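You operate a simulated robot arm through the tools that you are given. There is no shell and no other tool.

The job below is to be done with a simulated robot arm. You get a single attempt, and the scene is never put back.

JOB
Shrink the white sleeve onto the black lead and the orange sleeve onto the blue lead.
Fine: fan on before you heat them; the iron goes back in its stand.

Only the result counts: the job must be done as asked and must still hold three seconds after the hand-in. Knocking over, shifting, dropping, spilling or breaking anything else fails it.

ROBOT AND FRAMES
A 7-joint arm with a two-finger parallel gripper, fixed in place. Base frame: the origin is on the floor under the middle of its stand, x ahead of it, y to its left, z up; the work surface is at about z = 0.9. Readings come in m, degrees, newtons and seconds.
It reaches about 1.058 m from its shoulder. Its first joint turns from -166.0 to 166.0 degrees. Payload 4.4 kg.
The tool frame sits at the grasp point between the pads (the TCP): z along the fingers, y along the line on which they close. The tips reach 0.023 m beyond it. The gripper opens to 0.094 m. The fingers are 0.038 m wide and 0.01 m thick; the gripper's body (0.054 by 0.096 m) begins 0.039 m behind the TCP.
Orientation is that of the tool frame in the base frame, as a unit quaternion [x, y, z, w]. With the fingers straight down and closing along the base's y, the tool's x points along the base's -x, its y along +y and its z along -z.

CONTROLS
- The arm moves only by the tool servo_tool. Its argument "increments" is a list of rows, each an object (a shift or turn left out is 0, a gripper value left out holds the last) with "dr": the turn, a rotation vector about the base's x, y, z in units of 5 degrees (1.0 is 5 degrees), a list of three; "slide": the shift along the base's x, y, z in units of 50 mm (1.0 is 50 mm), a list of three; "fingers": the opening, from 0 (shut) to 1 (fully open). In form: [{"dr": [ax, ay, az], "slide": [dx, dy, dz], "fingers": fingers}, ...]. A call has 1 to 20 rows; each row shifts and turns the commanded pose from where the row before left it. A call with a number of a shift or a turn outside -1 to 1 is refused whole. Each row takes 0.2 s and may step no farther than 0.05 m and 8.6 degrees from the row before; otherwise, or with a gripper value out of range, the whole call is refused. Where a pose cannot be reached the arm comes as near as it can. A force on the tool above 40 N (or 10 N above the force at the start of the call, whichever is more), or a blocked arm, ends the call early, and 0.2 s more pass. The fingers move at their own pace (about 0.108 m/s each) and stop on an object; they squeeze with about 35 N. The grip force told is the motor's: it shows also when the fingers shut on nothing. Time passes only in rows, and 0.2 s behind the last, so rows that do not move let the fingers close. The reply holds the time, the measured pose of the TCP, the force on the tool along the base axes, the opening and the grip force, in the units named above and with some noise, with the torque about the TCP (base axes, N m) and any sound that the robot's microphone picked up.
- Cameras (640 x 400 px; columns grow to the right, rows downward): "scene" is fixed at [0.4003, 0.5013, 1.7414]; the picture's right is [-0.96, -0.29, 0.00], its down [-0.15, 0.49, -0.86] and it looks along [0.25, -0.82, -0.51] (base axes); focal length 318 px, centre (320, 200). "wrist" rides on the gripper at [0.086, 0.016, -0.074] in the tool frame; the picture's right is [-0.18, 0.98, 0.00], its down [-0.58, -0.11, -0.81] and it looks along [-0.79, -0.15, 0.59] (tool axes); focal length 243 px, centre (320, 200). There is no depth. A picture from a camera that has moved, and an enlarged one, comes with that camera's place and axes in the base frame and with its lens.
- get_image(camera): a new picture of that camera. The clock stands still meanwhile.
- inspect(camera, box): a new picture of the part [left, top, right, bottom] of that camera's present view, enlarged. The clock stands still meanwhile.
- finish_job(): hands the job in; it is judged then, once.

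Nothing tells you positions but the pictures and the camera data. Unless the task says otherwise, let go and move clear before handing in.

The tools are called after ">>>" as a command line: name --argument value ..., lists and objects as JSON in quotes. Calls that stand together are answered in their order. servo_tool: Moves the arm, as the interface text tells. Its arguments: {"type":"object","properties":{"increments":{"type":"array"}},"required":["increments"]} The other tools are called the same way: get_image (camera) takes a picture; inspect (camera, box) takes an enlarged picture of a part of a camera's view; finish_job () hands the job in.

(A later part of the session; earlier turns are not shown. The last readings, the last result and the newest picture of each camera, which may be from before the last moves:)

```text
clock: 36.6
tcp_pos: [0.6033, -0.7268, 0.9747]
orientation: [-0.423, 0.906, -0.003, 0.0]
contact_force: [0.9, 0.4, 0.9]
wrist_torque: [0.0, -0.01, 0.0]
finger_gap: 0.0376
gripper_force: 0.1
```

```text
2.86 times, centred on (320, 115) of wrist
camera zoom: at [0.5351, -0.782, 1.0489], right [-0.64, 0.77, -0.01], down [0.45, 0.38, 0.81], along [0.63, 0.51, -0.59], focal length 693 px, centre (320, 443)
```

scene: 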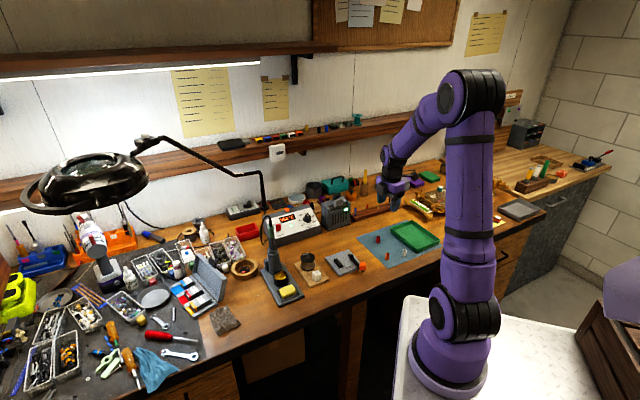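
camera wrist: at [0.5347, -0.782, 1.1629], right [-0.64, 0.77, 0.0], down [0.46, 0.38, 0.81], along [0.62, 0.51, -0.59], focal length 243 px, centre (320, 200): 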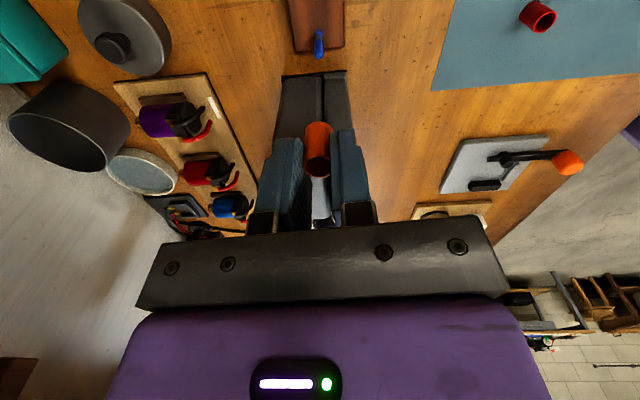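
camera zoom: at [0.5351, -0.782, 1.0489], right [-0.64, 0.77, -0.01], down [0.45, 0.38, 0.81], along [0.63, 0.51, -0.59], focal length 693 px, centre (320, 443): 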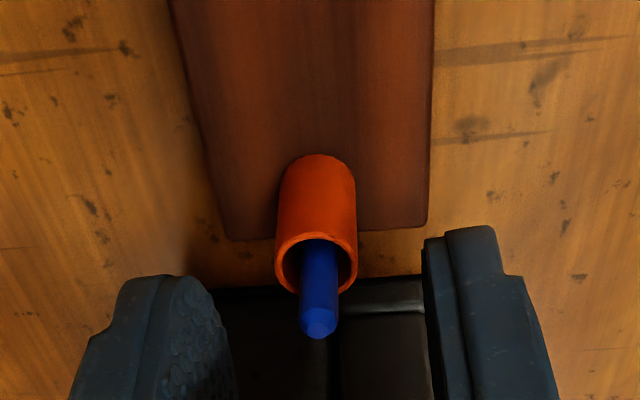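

The orange sleeve dropped onto the blue lead and covers its joint. Now I rise straight up, swing the yaw back and look at the iron.

>>> servo_tool --increments '[{"slide": [0, 0, 0.4]}, {"slide": [0, 0, 0.8]}, {"slide": [0, 0, 0.9]}, {"slide": [0, 0, 0.9]}, {"slide": [0, 0, 0.9]}, {"slide": [0, 0, 0.8]}]'

>>> inspect --camera "scene" --box '[325, 175, 415, 235]'

>>> inspect --camera "wrist" --box '[280, 0, 360, 100]'

```text
clock: 38.0
tcp_pos: [0.6022, -0.7272, 1.2101]
orientation: [-0.423, 0.906, -0.004, 0.002]
contact_force: [0.0, -0.2, -0.2]
wrist_torque: [0.01, 0.0, 0.01]
finger_gap: 0.0378
gripper_force: 0.0
```

```text
6.67 times, centred on (370, 205) of scene
camera zoom: at [0.4003, 0.5013, 1.7414], right [-0.96, -0.29, 0.0], down [-0.15, 0.49, -0.86], along [0.25, -0.82, -0.51], focal length 2119 px, centre (-13, 167)
```

zoom: 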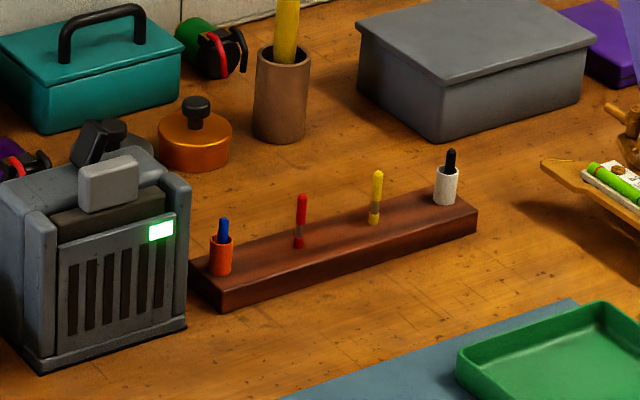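

```text
4.00 times, centred on (320, 50) of wrist
camera zoom: at [0.5355, -0.7832, 1.2825], right [-0.64, 0.77, -0.01], down [0.45, 0.38, 0.81], along [0.62, 0.51, -0.59], focal length 970 px, centre (320, 800)
```

zoom: 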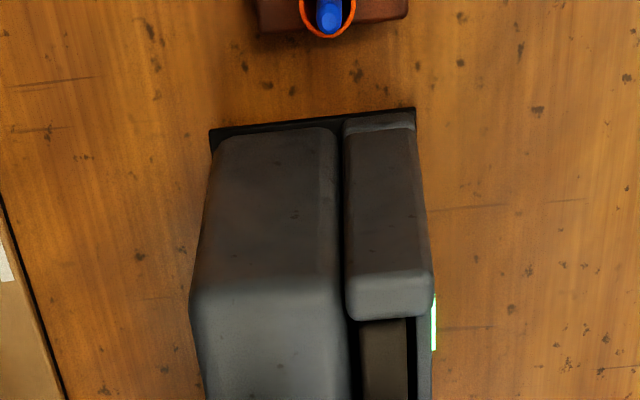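

Both sleeves are in place and the fan's on. Moving to look at the iron in its stand.

>>> servo_tool --increments '[{"slide": [0, 0.636, 0.07], "dr": [0, 0, -0.96]}, {"slide": [0, 0.636, 0.07], "dr": [0, 0, -0.96]}, {"slide": [0, 0.636, 0.07], "dr": [0, 0, -0.96]}, {"slide": [0, 0.636, 0.07], "dr": [0, 0, -0.96]}, {"slide": [0, 0.636, 0.07], "dr": [0, 0, -0.96]}, {"slide": [0, 0.636, 0.07], "dr": [0, 0, -0.96]}, {"slide": [0, 0.636, 0.07], "dr": [0, 0, -0.96]}, {"slide": [0, 0.636, 0.07], "dr": [0, 0, -0.96]}, {"slide": [0, 0.636, 0.07], "dr": [0, 0, -0.96]}, {"slide": [0, 0.636, 0.07], "dr": [0, 0, -0.96]}, {"slide": [0, 0.636, 0.07], "dr": [0, 0, -0.96]}, {"slide": [0, 0.636, 0.07], "dr": [0, 0, -0.96]}, {"slide": [0, 0.636, 0.07], "dr": [0, 0, -0.96]}, {"slide": [0, 0.636, 0.07], "dr": [0, 0, -0.96]}, {"slide": [0, 0.636, 0.07], "dr": [0, 0, -0.96]}]'

>>> get_image --camera "wrist"

>>> get_image --camera "scene"

```text
clock: 41.2
tcp_pos: [0.602, -0.2493, 1.2622]
orientation: [0.191, 0.981, -0.003, -0.002]
contact_force: [0.6, 0.1, 0.8]
wrist_torque: [0.03, -0.01, 0.0]
finger_gap: 0.0375
gripper_force: 0.0
```

```text
taken
camera wrist: at [0.5291, -0.2014, 1.3362], right [0.54, 0.84, -0.01], down [0.5, -0.31, 0.81], along [0.68, -0.44, -0.59], focal length 243 px, centre (320, 200)
```

wrist: 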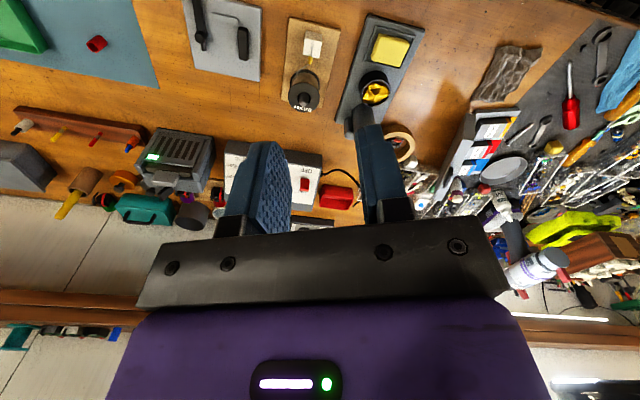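

```text
taken
```

scene: 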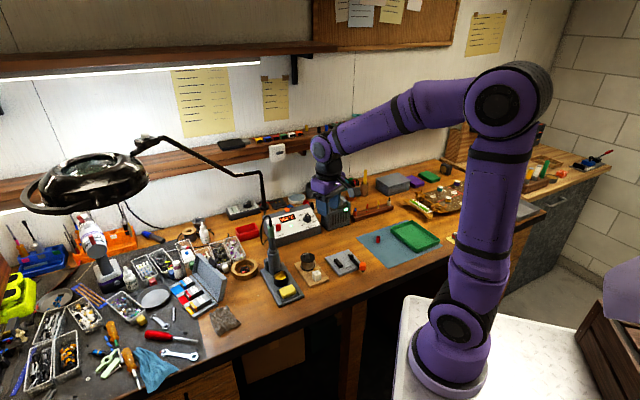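

The iron is hidden behind a finger; I'll shift the hand sideways so it shows between the fingers.

>>> servo_tool --increments '[{"slide": [0.1, 0.7, 0]}, {"slide": [0.1, 0.7, 0], "fingers": 0.9}]'

>>> get_image --camera "wrist"

>>> inspect --camera "wrist" --box '[240, 0, 400, 200]'

>>> inspect --camera "scene" --box '[250, 205, 310, 305]'

```text
clock: 41.8
tcp_pos: [0.6129, -0.1796, 1.2627]
orientation: [0.191, 0.982, -0.004, -0.002]
contact_force: [-0.4, 0.0, -0.4]
wrist_torque: [0.04, 0.0, 0.02]
finger_gap: 0.0847
gripper_force: 0.1
```

```text
taken
camera wrist: at [0.5396, -0.1316, 1.3363], right [0.54, 0.84, -0.01], down [0.5, -0.31, 0.81], along [0.68, -0.44, -0.59], focal length 243 px, centre (320, 200)
```

wrist: 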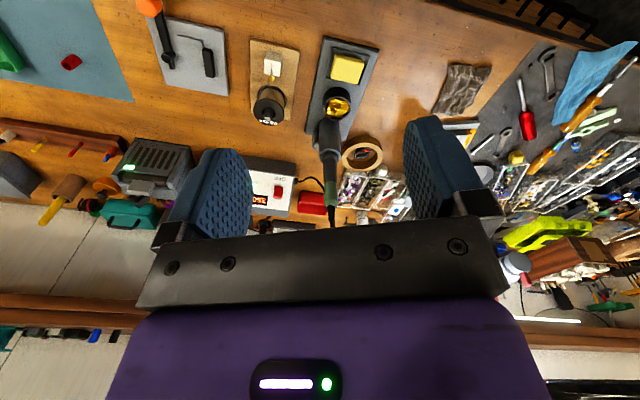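

```text
2.00 times, centred on (320, 100) of wrist
camera zoom: at [0.5396, -0.1316, 1.3363], right [0.54, 0.84, -0.01], down [0.5, -0.31, 0.81], along [0.68, -0.44, -0.59], focal length 485 px, centre (320, 400)
```

zoom: 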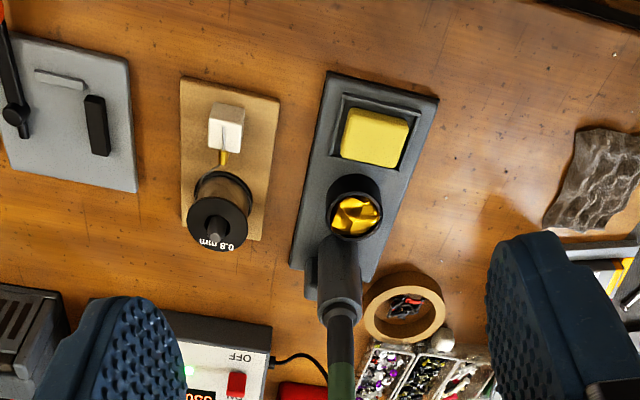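

```text
4.00 times, centred on (280, 255) of scene
camera zoom: at [0.4003, 0.5013, 1.7414], right [-0.96, -0.29, 0.0], down [-0.15, 0.49, -0.86], along [0.25, -0.82, -0.51], focal length 1272 px, centre (480, -20)
```

zoom: 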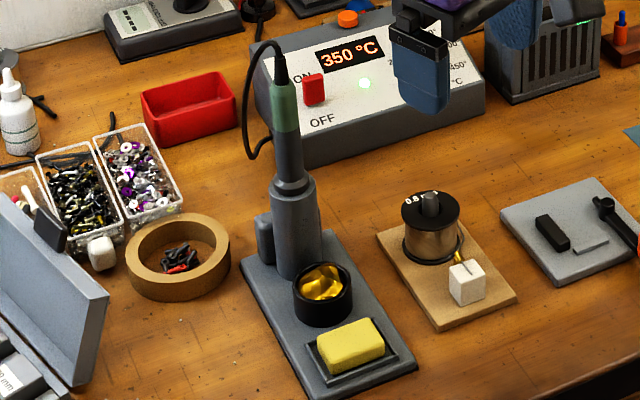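

>>> inspect --camera "wrist" --box '[285, 90, 375, 240]'

>>> inspect --camera "scene" --box '[255, 205, 295, 285]'

```text
2.67 times, centred on (330, 165) of wrist
camera zoom: at [0.5396, -0.1316, 1.3363], right [0.54, 0.84, -0.01], down [0.5, -0.31, 0.81], along [0.68, -0.44, -0.59], focal length 647 px, centre (293, 293)
```

zoom: 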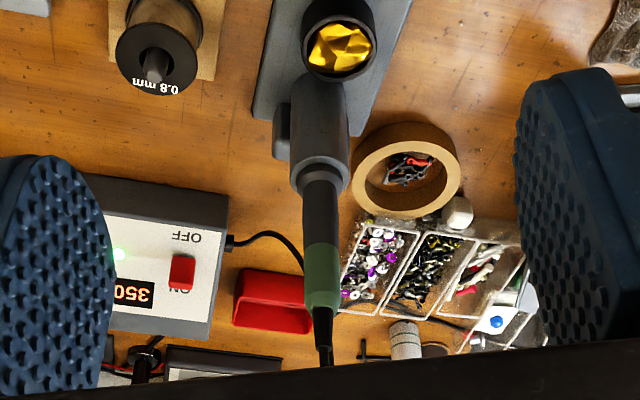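

```text
5.00 times, centred on (275, 245) of scene
camera zoom: at [0.4003, 0.5013, 1.7414], right [-0.96, -0.29, 0.0], down [-0.15, 0.49, -0.86], along [0.25, -0.82, -0.51], focal length 1590 px, centre (545, -25)
```

zoom: 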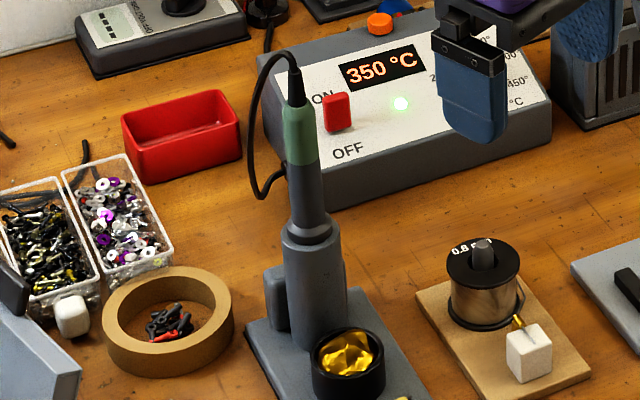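

The iron stands vertically at about (0.816,-0.286), with its green grip from z≈1.07 to 1.11. I'll grip it with a horizontal hand pointing outward, so first I pitch the hand up step by step in free space.

>>> servo_tool --increments '[{"dr": [-0.375, -0.927, 0], "slide": [0, -0.1, 0]}, {"dr": [-0.375, -0.927, 0], "slide": [0, -0.1, 0]}, {"dr": [-0.375, -0.927, 0], "slide": [0, -0.1, 0]}, {"dr": [-0.375, -0.927, 0], "slide": [0, -0.1, 0]}, {"dr": [-0.375, -0.927, 0], "slide": [0, -0.1, 0]}, {"dr": [-0.375, -0.927, 0], "slide": [0, -0.1, 0]}, {"dr": [-0.375, -0.927, 0]}, {"dr": [-0.375, -0.927, 0]}, {"dr": [-0.375, -0.927, 0]}]'

>>> get_image --camera "scene"

>>> get_image --camera "wrist"

```text
clock: 43.8
tcp_pos: [0.6125, -0.2101, 1.2628]
orientation: [0.178, 0.907, -0.077, 0.374]
contact_force: [-0.8, 0.5, -0.1]
wrist_torque: [0.0, -0.03, 0.0]
finger_gap: 0.0847
gripper_force: 0.1
```

```text
taken
```

scene: 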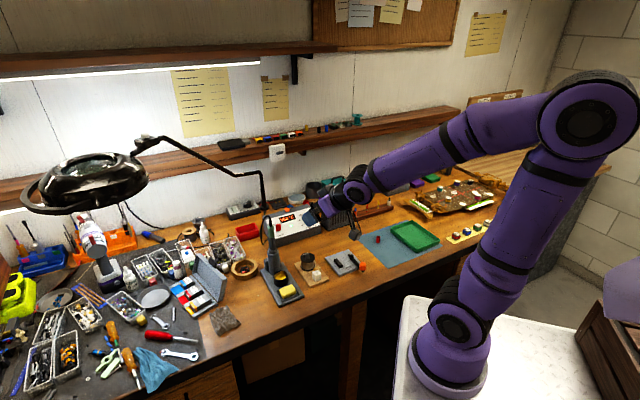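

```text
taken
camera wrist: at [0.514, -0.1512, 1.2537], right [0.49, 0.86, 0.12], down [-0.19, -0.03, 0.98], along [0.85, -0.51, 0.14], focal length 243 px, centre (320, 200)
```

wrist: 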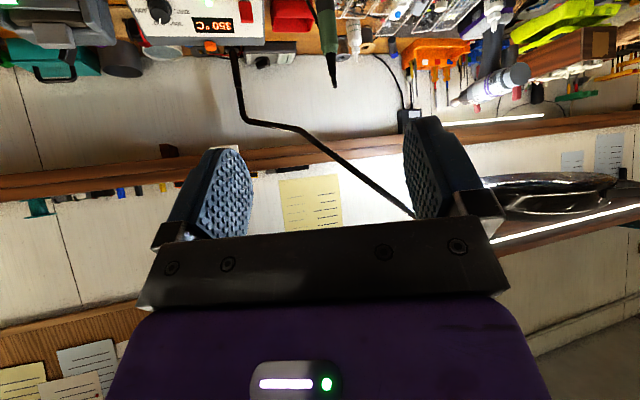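

The arm handles the pitch well. I'll continue to about 15° below horizontal and move to a stand-off point in front of the iron.

>>> servo_tool --increments '[{"dr": [-0.375, -0.927, 0]}, {"dr": [-0.375, -0.927, 0]}, {"dr": [-0.375, -0.927, 0]}, {"dr": [-0.375, -0.927, 0]}, {"dr": [-0.375, -0.927, 0]}, {"dr": [-0.375, -0.927, 0]}, {"slide": [0.4, -0.13, -0.4]}, {"slide": [0.4, -0.13, -0.4]}, {"slide": [0.4, -0.13, -0.4]}]'

>>> get_image --camera "scene"

>>> get_image --camera "wrist"

```text
clock: 45.8
tcp_pos: [0.7112, -0.2414, 1.234]
orientation: [0.154, 0.779, -0.121, 0.596]
contact_force: [-0.4, -0.5, 0.2]
wrist_torque: [0.0, -0.03, 0.01]
finger_gap: 0.0847
gripper_force: 0.1
out of reach, approached as far as the arm can: row 3, 4, 5, 6
```

```text
taken
```

scene: 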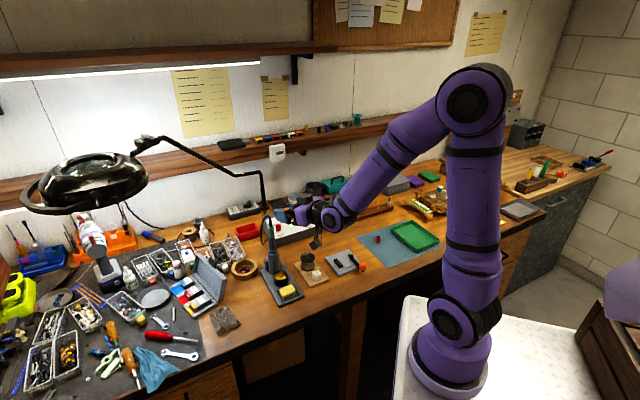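

```text
taken
camera wrist: at [0.6309, -0.1909, 1.1691], right [0.42, 0.89, 0.17], down [-0.62, 0.14, 0.77], along [0.66, -0.43, 0.61], focal length 243 px, centre (320, 200)
```

wrist: 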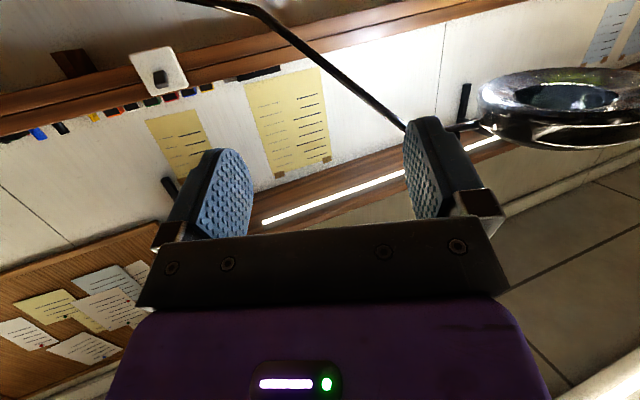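

The hand now points outward at 15° below horizontal. I'll lower it straight down at this stand-off to the green grip's height.

>>> servo_tool --increments '[{"slide": [0, 0, -0.6]}, {"slide": [0, 0, -0.6]}, {"slide": [0, 0, -0.6]}, {"slide": [0, 0, -0.5]}, {"slide": [0, 0, 0]}]'

>>> inspect --camera "scene" --box '[245, 190, 345, 290]'

>>> get_image --camera "wrist"

```text
clock: 47.0
tcp_pos: [0.7111, -0.2422, 1.1178]
orientation: [0.154, 0.779, -0.12, 0.596]
contact_force: [1.2, 0.5, -0.4]
wrist_torque: [-0.02, 0.01, 0.03]
finger_gap: 0.0846
gripper_force: 0.2
```

```text
4.00 times, centred on (295, 240) of scene
camera zoom: at [0.4003, 0.5013, 1.7414], right [-0.96, -0.29, 0.0], down [-0.15, 0.49, -0.86], along [0.25, -0.82, -0.51], focal length 1272 px, centre (420, 40)
```

zoom: 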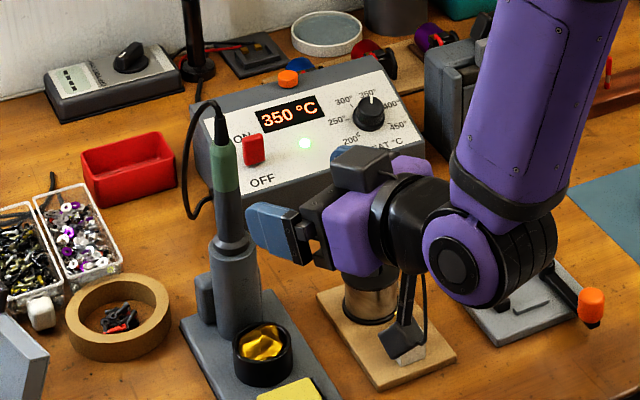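

```text
taken
camera wrist: at [0.6314, -0.1906, 1.0535], right [0.42, 0.89, 0.17], down [-0.62, 0.14, 0.77], along [0.66, -0.43, 0.61], focal length 243 px, centre (320, 200)
```

wrist: 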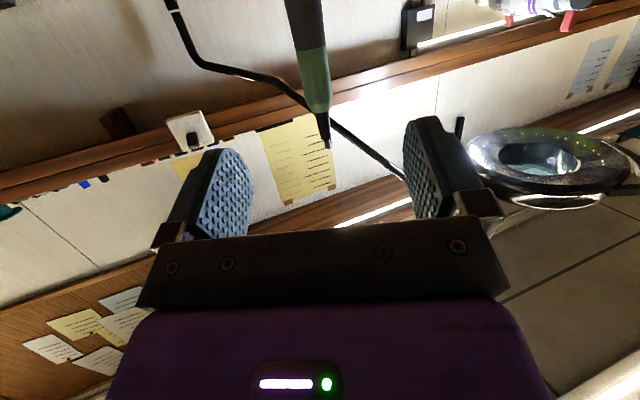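

>>> inspect --camera "wrist" --box '[270, 0, 370, 160]'

>>> inspect --camera "scene" --box '[265, 205, 320, 275]'

```text
2.50 times, centred on (320, 80) of wrist
camera zoom: at [0.6314, -0.1906, 1.0535], right [0.42, 0.89, 0.17], down [-0.62, 0.14, 0.77], along [0.66, -0.43, 0.61], focal length 606 px, centre (320, 500)
```

zoom: 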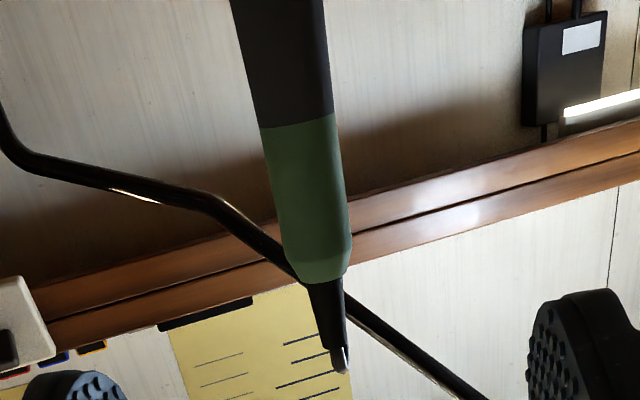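

```text
5.71 times, centred on (292, 240) of scene
camera zoom: at [0.4003, 0.5013, 1.7414], right [-0.96, -0.29, 0.0], down [-0.15, 0.49, -0.86], along [0.25, -0.82, -0.51], focal length 1817 px, centre (477, -29)
```

zoom: 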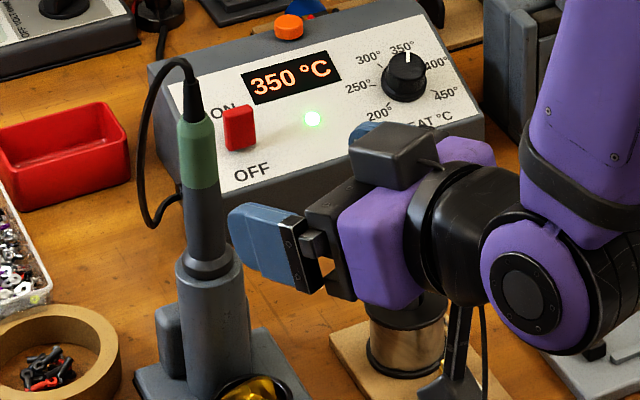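

The iron is about 11 cm ahead of the TCP and ~3 mm off to one side. I'll advance 70% of the way with the correction and recheck centring.

>>> servo_tool --increments '[{"slide": [0.47, -0.24, -0.107]}, {"slide": [0.48, -0.22, -0.107]}, {"slide": [0.48, -0.21, -0.107]}, {"slide": [0, 0, 0]}]'

>>> get_image --camera "wrist"

>>> inspect --camera "scene" --box '[255, 195, 320, 275]'

```text
clock: 48.0
tcp_pos: [0.7822, -0.2767, 1.1028]
orientation: [0.153, 0.78, -0.119, 0.595]
contact_force: [-0.5, -0.3, -0.6]
wrist_torque: [0.0, -0.02, 0.01]
finger_gap: 0.0846
gripper_force: 0.1
```

```text
taken
camera wrist: at [0.702, -0.2247, 1.0382], right [0.42, 0.89, 0.17], down [-0.62, 0.14, 0.77], along [0.66, -0.43, 0.61], focal length 243 px, centre (320, 200)
```

wrist: 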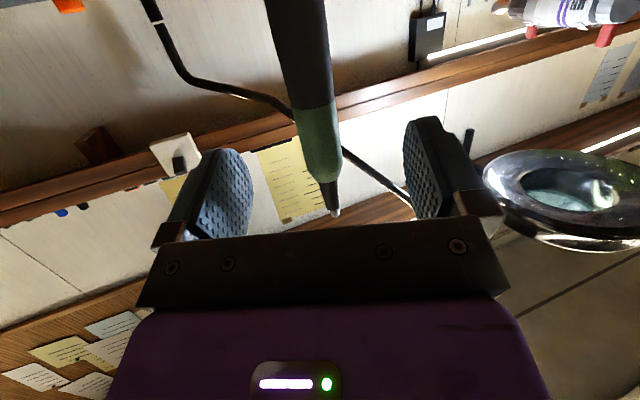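

```text
5.00 times, centred on (288, 235) of scene
camera zoom: at [0.4003, 0.5013, 1.7414], right [-0.96, -0.29, 0.0], down [-0.15, 0.49, -0.86], along [0.25, -0.82, -0.51], focal length 1590 px, centre (482, 25)
```

zoom: 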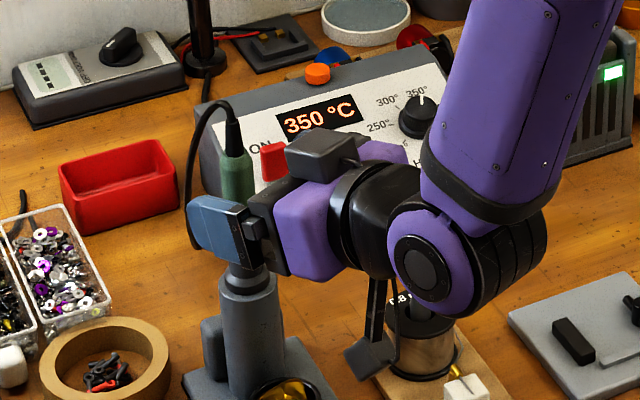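

>>> inspect --camera "wrist" --box '[220, 50, 430, 240]'

```text
2.11 times, centred on (325, 145) of wrist
camera zoom: at [0.702, -0.2247, 1.0382], right [0.42, 0.89, 0.17], down [-0.62, 0.14, 0.77], along [0.66, -0.43, 0.61], focal length 511 px, centre (310, 316)
```

zoom: 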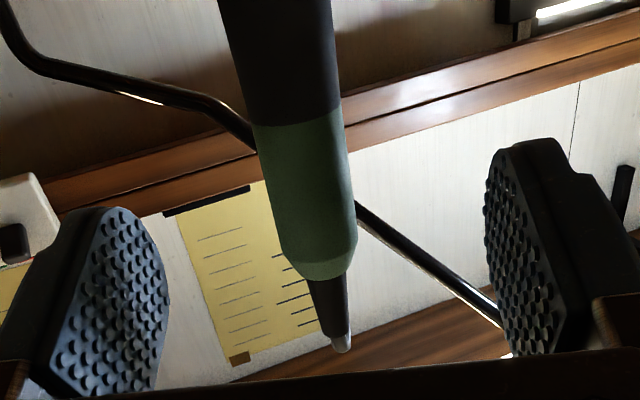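

The iron is centred within about a millimetre between the fingers. Advancing the last 35 mm.

>>> servo_tool --increments '[{"slide": [0.216, -0.09, -0.04]}, {"slide": [0.216, -0.09, -0.04]}, {"slide": [0.216, -0.09, -0.04]}, {"slide": [0, 0, 0]}]'

>>> inspect --camera "wrist" --box '[220, 70, 430, 250]'

>>> inspect --camera "scene" --box '[255, 195, 320, 275]'

```text
clock: 49.0
tcp_pos: [0.8152, -0.2894, 1.0972]
orientation: [0.154, 0.78, -0.12, 0.595]
contact_force: [0.0, 0.2, 0.5]
wrist_torque: [-0.03, -0.02, 0.03]
finger_gap: 0.0848
gripper_force: 0.1
```

```text
2.22 times, centred on (325, 160) of wrist
camera zoom: at [0.7351, -0.2384, 1.0322], right [0.42, 0.89, 0.17], down [-0.62, 0.14, 0.77], along [0.66, -0.43, 0.61], focal length 539 px, centre (309, 289)
```

zoom: 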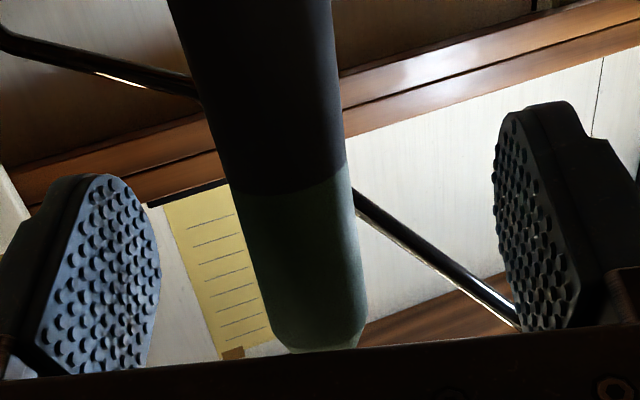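

```text
5.00 times, centred on (288, 235) of scene
camera zoom: at [0.4003, 0.5013, 1.7414], right [-0.96, -0.29, 0.0], down [-0.15, 0.49, -0.86], along [0.25, -0.82, -0.51], focal length 1590 px, centre (482, 25)
```

zoom: 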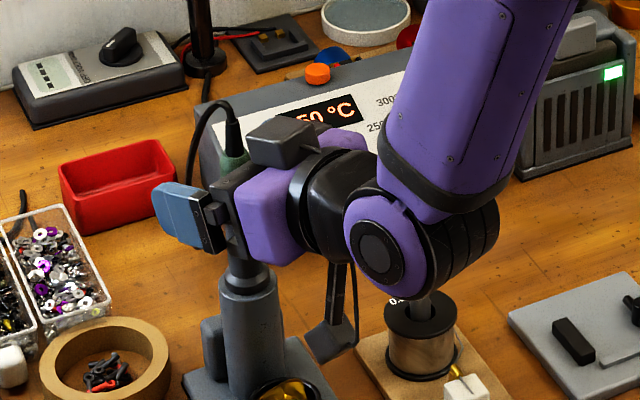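

Nearly perfect. I'll make a 1 mm correction, partially close to 30 mm and check the gaps either side of the grip.

>>> servo_tool --increments '[{"slide": [0.007, 0.016, 0.0], "fingers": 0.5}, {"fingers": 0.32}, {"fingers": 0.32}]'

>>> inspect --camera "wrist" --box '[250, 90, 390, 240]'

```text
clock: 49.8
tcp_pos: [0.8152, -0.2889, 1.0959]
orientation: [0.154, 0.779, -0.12, 0.595]
contact_force: [-0.2, 0.6, -0.1]
wrist_torque: [-0.01, 0.0, 0.0]
finger_gap: 0.0302
gripper_force: 0.0
```

```text
2.67 times, centred on (320, 165) of wrist
camera zoom: at [0.7353, -0.2374, 1.032], right [0.42, 0.89, 0.17], down [-0.62, 0.14, 0.77], along [0.66, -0.43, 0.61], focal length 647 px, centre (320, 293)
```

zoom: 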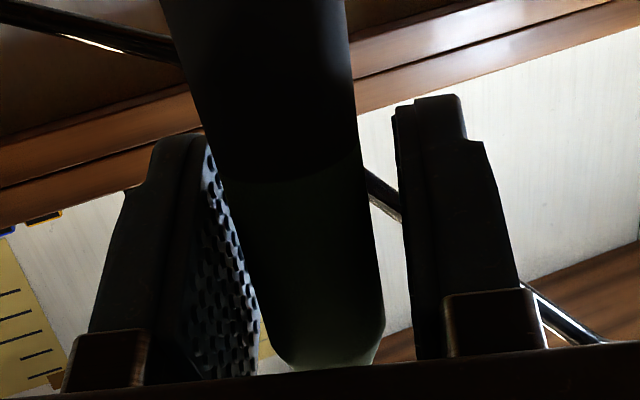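

The grip is ~1.8 mm off centre; I'll correct that and close fully onto the handle.

>>> servo_tool --increments '[{"slide": [-0.014, -0.034, 0.0], "fingers": 0.3}, {"fingers": 0.27}, {"fingers": 0.2}, {"fingers": 0.0}, {"fingers": 0.0}]'

>>> inspect --camera "wrist" --box '[250, 90, 390, 240]'

>>> inspect --camera "scene" --box '[255, 195, 320, 295]'

```text
clock: 51.0
tcp_pos: [0.816, -0.2905, 1.097]
orientation: [0.154, 0.779, -0.12, 0.596]
contact_force: [-0.2, -0.5, -0.4]
wrist_torque: [0.03, 0.02, -0.02]
finger_gap: 0.0216
gripper_force: 35.2
```

```text
2.67 times, centred on (320, 165) of wrist
camera zoom: at [0.7344, -0.2393, 1.0322], right [0.42, 0.89, 0.17], down [-0.62, 0.14, 0.77], along [0.66, -0.43, 0.61], focal length 647 px, centre (320, 293)
```

zoom: 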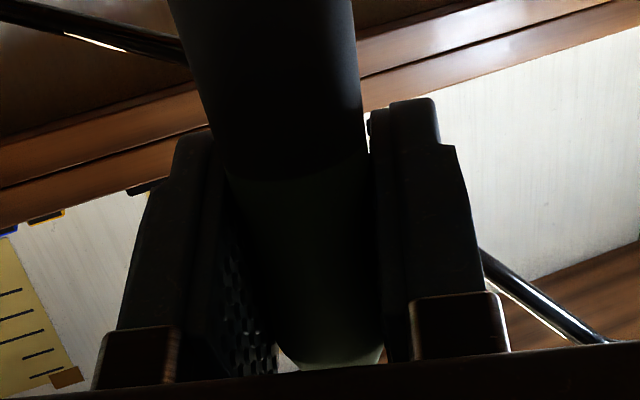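

```text
4.00 times, centred on (288, 245) of scene
camera zoom: at [0.4003, 0.5013, 1.7414], right [-0.96, -0.29, 0.0], down [-0.15, 0.49, -0.86], along [0.25, -0.82, -0.51], focal length 1272 px, centre (450, 20)
```

zoom: 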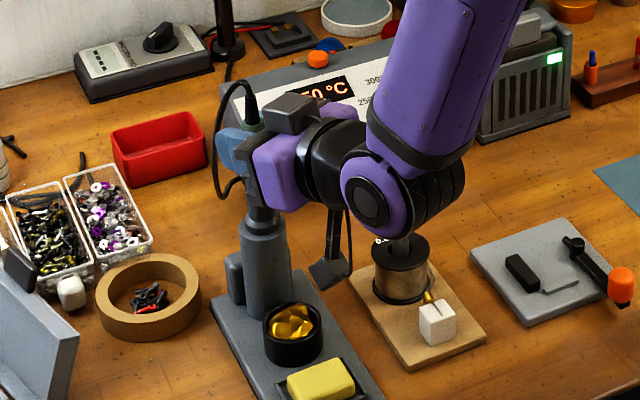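

The iron handle is gripped (21.6 mm, 35 N, no side force); I note this pose (0.816,-0.2905,1.097) for returning it. Now lifting straight up, slowly at first.

>>> servo_tool --increments '[{"slide": [0, 0, 0.2]}, {"slide": [0, 0, 0.4]}, {"slide": [0, 0, 0.4]}]'

>>> inspect --camera "scene" --box '[245, 185, 325, 295]'

```text
clock: 51.8
tcp_pos: [0.814, -0.291, 1.1472]
orientation: [0.154, 0.779, -0.12, 0.595]
contact_force: [0.0, 0.4, -1.4]
wrist_torque: [0.04, -0.05, -0.02]
finger_gap: 0.0219
gripper_force: 35.1
```

```text
3.64 times, centred on (285, 240) of scene
camera zoom: at [0.4003, 0.5013, 1.7414], right [-0.96, -0.29, 0.0], down [-0.15, 0.49, -0.86], along [0.25, -0.82, -0.51], focal length 1156 px, centre (447, 54)
```

zoom: 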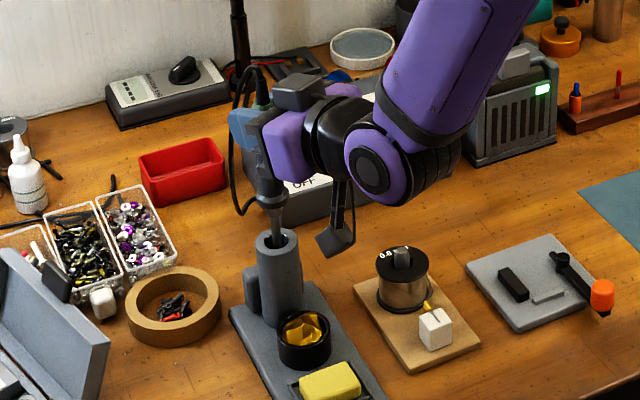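

The iron slides out freely. I continue lifting.

>>> servo_tool --increments '[{"slide": [0, 0, 0.5]}, {"slide": [0, 0, 0.6]}, {"slide": [0, 0, 0.6]}]'

>>> inspect --camera "scene" --box '[245, 165, 325, 275]'

>>> get_image --camera "scene"

```text
clock: 52.6
tcp_pos: [0.8158, -0.2894, 1.2318]
orientation: [0.154, 0.779, -0.121, 0.595]
contact_force: [0.3, 0.0, -1.5]
wrist_torque: [0.0, -0.02, -0.02]
finger_gap: 0.0218
gripper_force: 35.2
```

```text
3.64 times, centred on (285, 220) of scene
camera zoom: at [0.4003, 0.5013, 1.7414], right [-0.96, -0.29, 0.0], down [-0.15, 0.49, -0.86], along [0.25, -0.82, -0.51], focal length 1156 px, centre (447, 127)
```

zoom: 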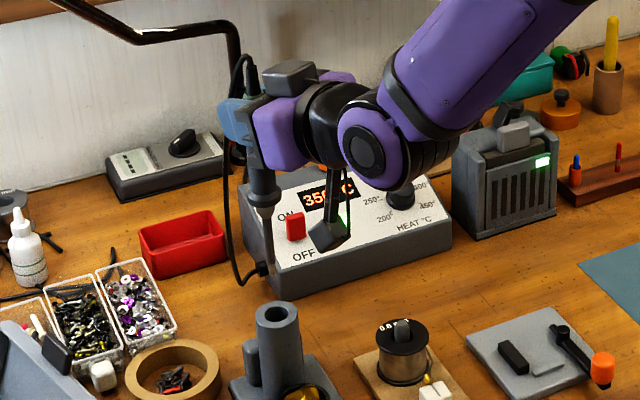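

```text
taken
```

scene: 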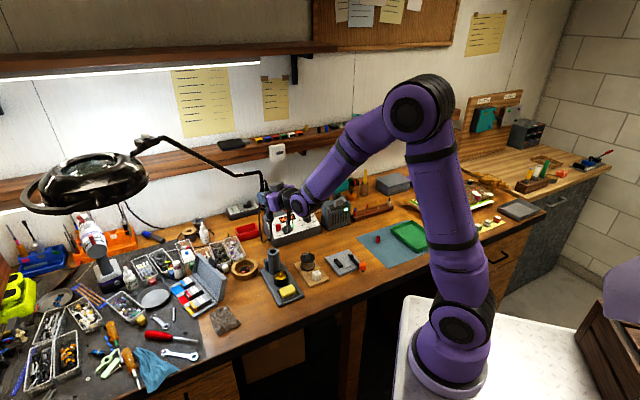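

>>> inspect --camera "scene" --box '[255, 180, 300, 260]'

>>> get_image --camera "wrist"

```text
5.00 times, centred on (278, 220) of scene
camera zoom: at [0.4003, 0.5013, 1.7414], right [-0.96, -0.29, 0.0], down [-0.15, 0.49, -0.86], along [0.25, -0.82, -0.51], focal length 1590 px, centre (532, 100)
```

zoom: 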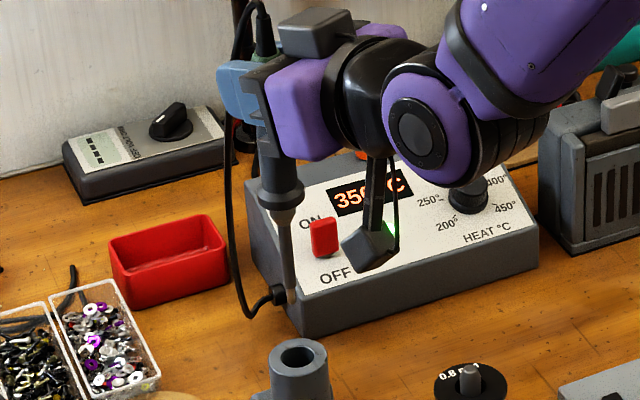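

```text
taken
camera wrist: at [0.7358, -0.2388, 1.1673], right [0.42, 0.89, 0.17], down [-0.62, 0.14, 0.77], along [0.66, -0.43, 0.61], focal length 243 px, centre (320, 200)
```

wrist: 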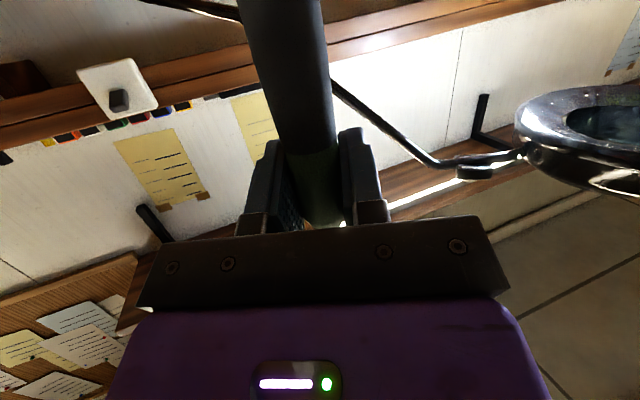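

The iron is out; its tip is about 0.18 m below the grip point. I'll raise a bit more and swing toward the rack while turning the hand 40° so it points at the leads.

>>> servo_tool --increments '[{"slide": [0, 0, 0.9]}, {"slide": [-0.5, -0.7, 0], "dr": [0, 0, -1]}, {"slide": [-0.5, -0.7, 0], "dr": [0, 0, -1]}, {"slide": [-0.5, -0.7, 0], "dr": [0, 0, -1]}, {"slide": [-0.5, -0.7, 0], "dr": [0, 0, -1]}]'

>>> get_image --camera "scene"

```text
clock: 53.8
tcp_pos: [0.7142, -0.4287, 1.2749]
orientation: [0.287, 0.74, -0.222, 0.566]
contact_force: [0.6, -0.1, -0.5]
wrist_torque: [0.04, -0.01, -0.02]
finger_gap: 0.0216
gripper_force: 34.3
```

```text
taken
```

scene: 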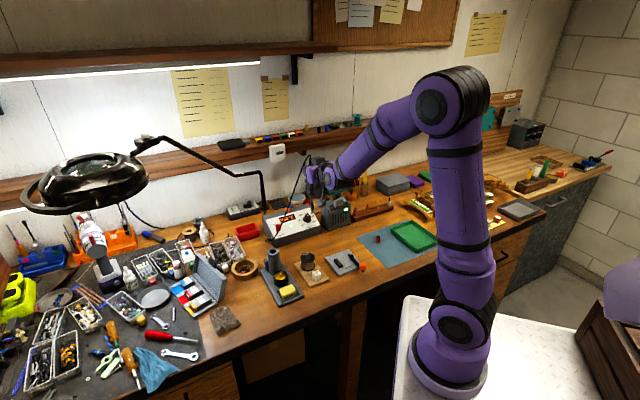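

>>> servo_tool --increments '[{"slide": [-0.5, -0.7, 0], "dr": [0, 0, -1]}, {"slide": [-0.5, -0.7, 0], "dr": [0, 0, -1]}, {"slide": [-0.5, -0.7, 0], "dr": [0, 0, -1]}, {"slide": [-0.5, -0.7, 0], "dr": [0, 0, -1]}, {"slide": [0, 0, 0]}]'

>>> get_image --camera "scene"

>>> inspect --camera "scene" --box '[300, 140, 400, 240]'

```text
clock: 55.0
tcp_pos: [0.6144, -0.5716, 1.2767]
orientation: [0.411, 0.68, -0.316, 0.518]
contact_force: [-0.9, -0.2, -0.2]
wrist_torque: [0.0, -0.02, -0.01]
finger_gap: 0.022
gripper_force: 34.8
```

```text
taken
```

scene: 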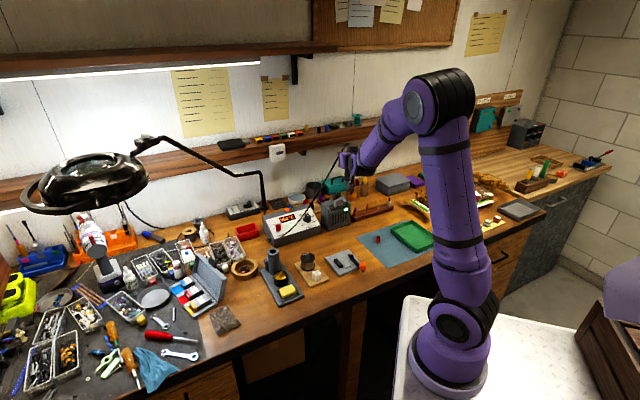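

```text
4.00 times, centred on (350, 190) of scene
camera zoom: at [0.4003, 0.5013, 1.7414], right [-0.96, -0.29, 0.0], down [-0.15, 0.49, -0.86], along [0.25, -0.82, -0.51], focal length 1272 px, centre (200, 240)
```

zoom: 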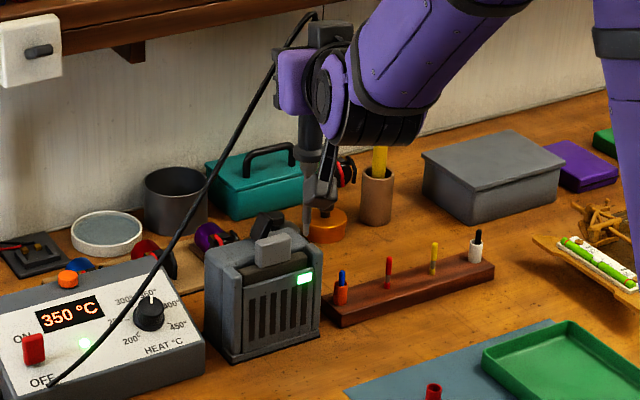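

The cord reaches without pulling. I'll move to a stand-off 5 cm in front of the orange sleeve and lower so that the tip is level with the sleeve.

>>> servo_tool --increments '[{"slide": [-0.237, -0.739, 0]}, {"slide": [-0.237, -0.739, 0]}, {"slide": [-0.237, -0.739, 0]}, {"slide": [0, 0, -0.8]}, {"slide": [0, 0, -0.8]}, {"slide": [0, 0, -0.8]}, {"slide": [0, 0, -0.5]}, {"slide": [0, 0, 0]}]'

>>> get_image --camera "scene"

>>> inspect --camera "scene" --box '[330, 160, 400, 230]'

```text
clock: 56.8
tcp_pos: [0.5808, -0.6818, 1.1327]
orientation: [0.411, 0.68, -0.317, 0.518]
contact_force: [-1.3, 0.6, -0.3]
wrist_torque: [0.0, -0.02, 0.03]
finger_gap: 0.022
gripper_force: 35.2
```

```text
taken
```

scene: 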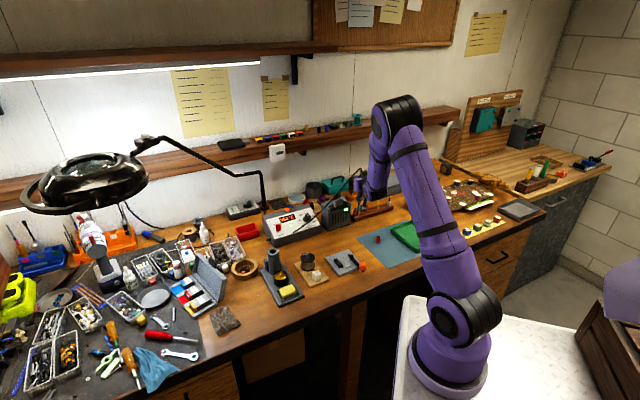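

```text
5.71 times, centred on (365, 195) of scene
camera zoom: at [0.4003, 0.5013, 1.7414], right [-0.96, -0.29, 0.0], down [-0.15, 0.49, -0.86], along [0.25, -0.82, -0.51], focal length 1817 px, centre (63, 229)
```

zoom: 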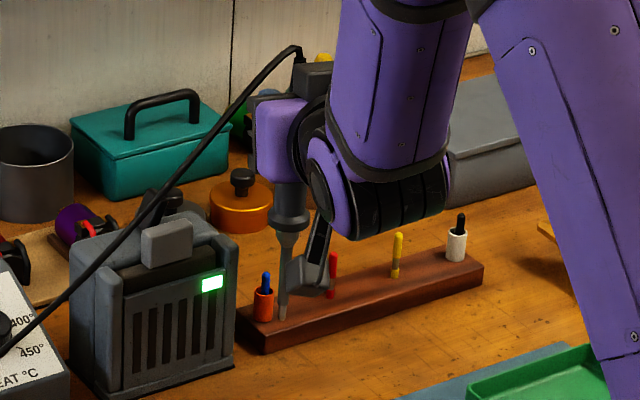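

>>> inspect --camera "scene" --box '[354, 195, 384, 225]'

```text
13.33 times, centred on (369, 210) of scene
camera zoom: at [0.4003, 0.5013, 1.7414], right [-0.96, -0.29, 0.0], down [-0.15, 0.49, -0.86], along [0.25, -0.82, -0.51], focal length 4239 px, centre (-333, 67)
```

zoom: 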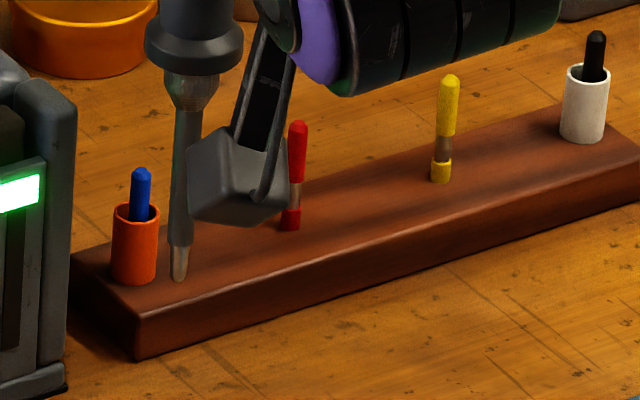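

The tip and the orange sleeve are clearly visible. I'll bring the tip to the right-hand side (as seen by the scene camera) of the orange sleeve, leaving a gap to judge, and lower it to sleeve height.

>>> servo_tool --increments '[{"slide": [0.0, -0.33, 0]}, {"slide": [0.0, -0.33, 0]}, {"slide": [0.0, -0.33, 0]}, {"slide": [0, 0, -0.24]}, {"slide": [0, 0, -0.2]}, {"slide": [0, 0, 0]}]'

>>> inspect --camera "scene" --box '[354, 195, 384, 225]'

```text
clock: 58.2
tcp_pos: [0.5793, -0.7303, 1.1087]
orientation: [0.411, 0.68, -0.316, 0.518]
contact_force: [1.0, -1.0, -0.6]
wrist_torque: [0.02, 0.03, 0.0]
finger_gap: 0.0217
gripper_force: 34.3
```

```text
13.33 times, centred on (369, 210) of scene
camera zoom: at [0.4003, 0.5013, 1.7414], right [-0.96, -0.29, 0.0], down [-0.15, 0.49, -0.86], along [0.25, -0.82, -0.51], focal length 4239 px, centre (-333, 67)
```

zoom: 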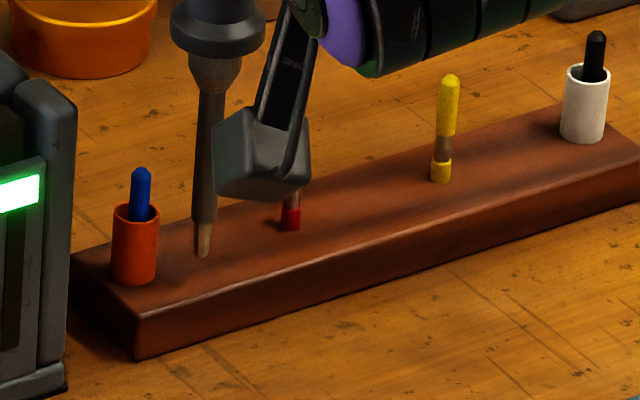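

The tip is level with the sleeve, about 24 mm from its axis. I'll move 7 mm closer, then check.

>>> servo_tool --increments '[{"slide": [0.07, 0.0, 0]}, {"slide": [0.07, 0.0, 0]}, {"slide": [0, 0, 0]}]'

>>> inspect --camera "scene" --box '[354, 195, 384, 225]'

```text
clock: 59.0
tcp_pos: [0.5867, -0.7304, 1.1101]
orientation: [0.411, 0.68, -0.317, 0.518]
contact_force: [0.2, -0.4, -1.0]
wrist_torque: [0.01, -0.03, 0.02]
finger_gap: 0.022
gripper_force: 34.6
```

```text
13.33 times, centred on (369, 210) of scene
camera zoom: at [0.4003, 0.5013, 1.7414], right [-0.96, -0.29, 0.0], down [-0.15, 0.49, -0.86], along [0.25, -0.82, -0.51], focal length 4239 px, centre (-333, 67)
```

zoom: 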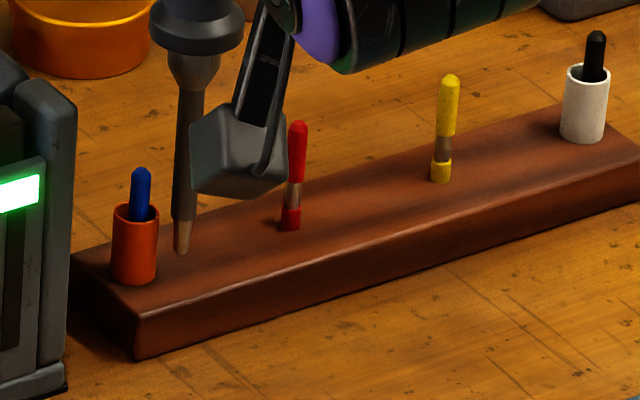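

Gap ~6 mm remains. I'll close in 3.5 mm more, lower 3 mm, then dwell and watch.

>>> servo_tool --increments '[{"slide": [0.035, 0.0, -0.06]}, {"slide": [0.035, 0.0, 0]}, {"slide": [0, 0, 0]}, {"slide": [0, 0, 0]}, {"slide": [0, 0, 0]}, {"slide": [0, 0, 0]}]'

>>> inspect --camera "scene" --box '[354, 200, 374, 225]'

```text
clock: 60.4
tcp_pos: [0.5904, -0.7322, 1.1069]
orientation: [0.411, 0.68, -0.316, 0.519]
contact_force: [-0.4, 0.5, -0.9]
wrist_torque: [0.01, 0.01, -0.01]
finger_gap: 0.0219
gripper_force: 35.1
```

```text
16.00 times, centred on (364, 212) of scene
camera zoom: at [0.4003, 0.5013, 1.7414], right [-0.96, -0.29, 0.0], down [-0.15, 0.49, -0.86], along [0.25, -0.82, -0.51], focal length 5086 px, centre (-384, 0)
```

zoom: 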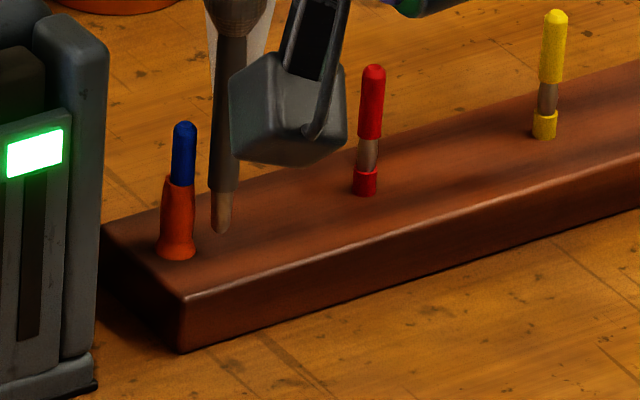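

The sleeve is shrinking: its upper part is already tight, the foot is still flared. I'll lower the tip 4 mm and close in 2 mm for the lower end, dwell and check again.

>>> servo_tool --increments '[{"slide": [0.04, 0.0, -0.08]}, {"slide": [0, 0, 0]}, {"slide": [0, 0, 0]}]'

>>> inspect --camera "scene" --box '[354, 200, 374, 225]'

```text
clock: 61.2
tcp_pos: [0.5913, -0.7317, 1.1026]
orientation: [0.411, 0.68, -0.316, 0.518]
contact_force: [-1.4, -0.2, 0.0]
wrist_torque: [0.01, 0.18, -0.01]
finger_gap: 0.0221
gripper_force: 35.2
```

```text
16.00 times, centred on (364, 212) of scene
camera zoom: at [0.4003, 0.5013, 1.7414], right [-0.96, -0.29, 0.0], down [-0.15, 0.49, -0.86], along [0.25, -0.82, -0.51], focal length 5086 px, centre (-384, 0)
```

zoom: 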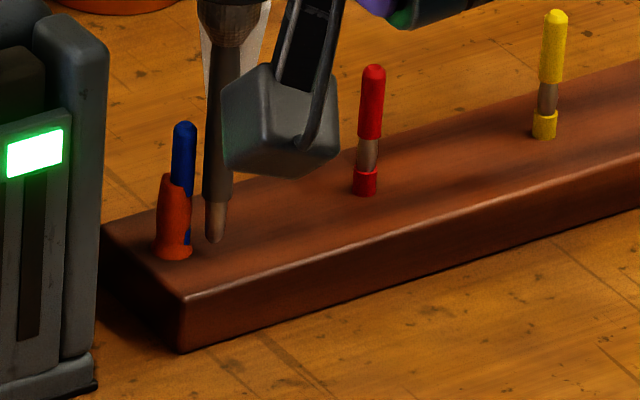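

The tip has nudged the sleeve sideways. I back away immediately by about 6 mm and look.

>>> servo_tool --increments '[{"slide": [-0.06, 0.0, 0]}, {"slide": [-0.06, 0.0, 0]}]'

>>> inspect --camera "scene" --box '[354, 200, 374, 225]'

```text
clock: 61.8
tcp_pos: [0.5849, -0.7309, 1.1023]
orientation: [0.41, 0.68, -0.316, 0.518]
contact_force: [0.8, -0.1, -0.9]
wrist_torque: [0.03, -0.03, 0.0]
finger_gap: 0.0221
gripper_force: 34.8
```

```text
16.00 times, centred on (364, 212) of scene
camera zoom: at [0.4003, 0.5013, 1.7414], right [-0.96, -0.29, 0.0], down [-0.15, 0.49, -0.86], along [0.25, -0.82, -0.51], focal length 5086 px, centre (-384, 0)
```

zoom: 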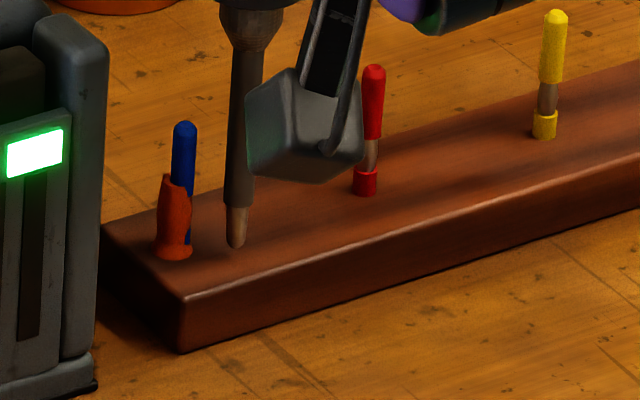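

>>> inspect --camera "scene" --box '[356, 204, 366, 218]'

>>> inspect --camera "scene" --box '[330, 180, 400, 230]'

```text
16.00 times, centred on (361, 211) of scene
camera zoom: at [0.4003, 0.5013, 1.7414], right [-0.96, -0.29, 0.0], down [-0.15, 0.49, -0.86], along [0.25, -0.82, -0.51], focal length 5086 px, centre (-336, 24)
```

zoom: 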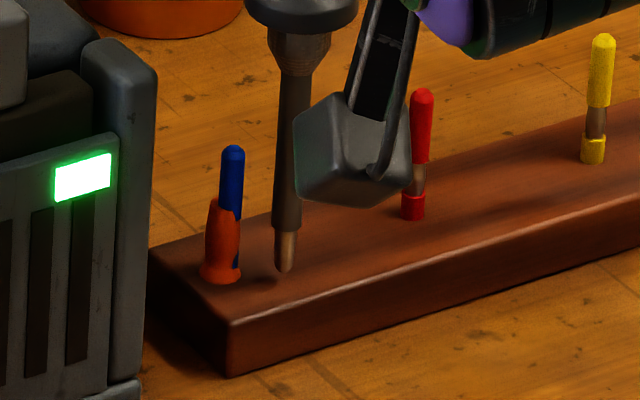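

```text
8.00 times, centred on (365, 205) of scene
camera zoom: at [0.4003, 0.5013, 1.7414], right [-0.96, -0.29, 0.0], down [-0.15, 0.49, -0.86], along [0.25, -0.82, -0.51], focal length 2543 px, centre (-40, 160)
```

zoom: 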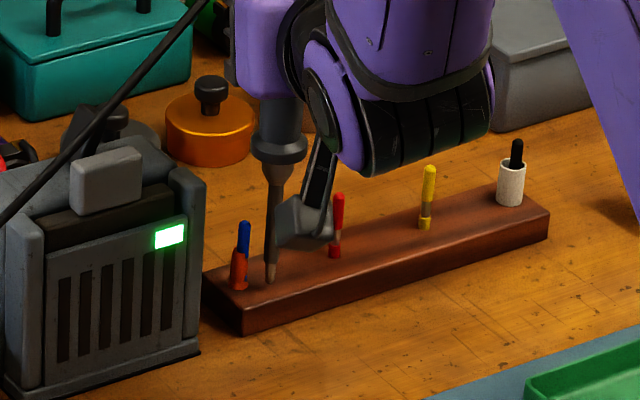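

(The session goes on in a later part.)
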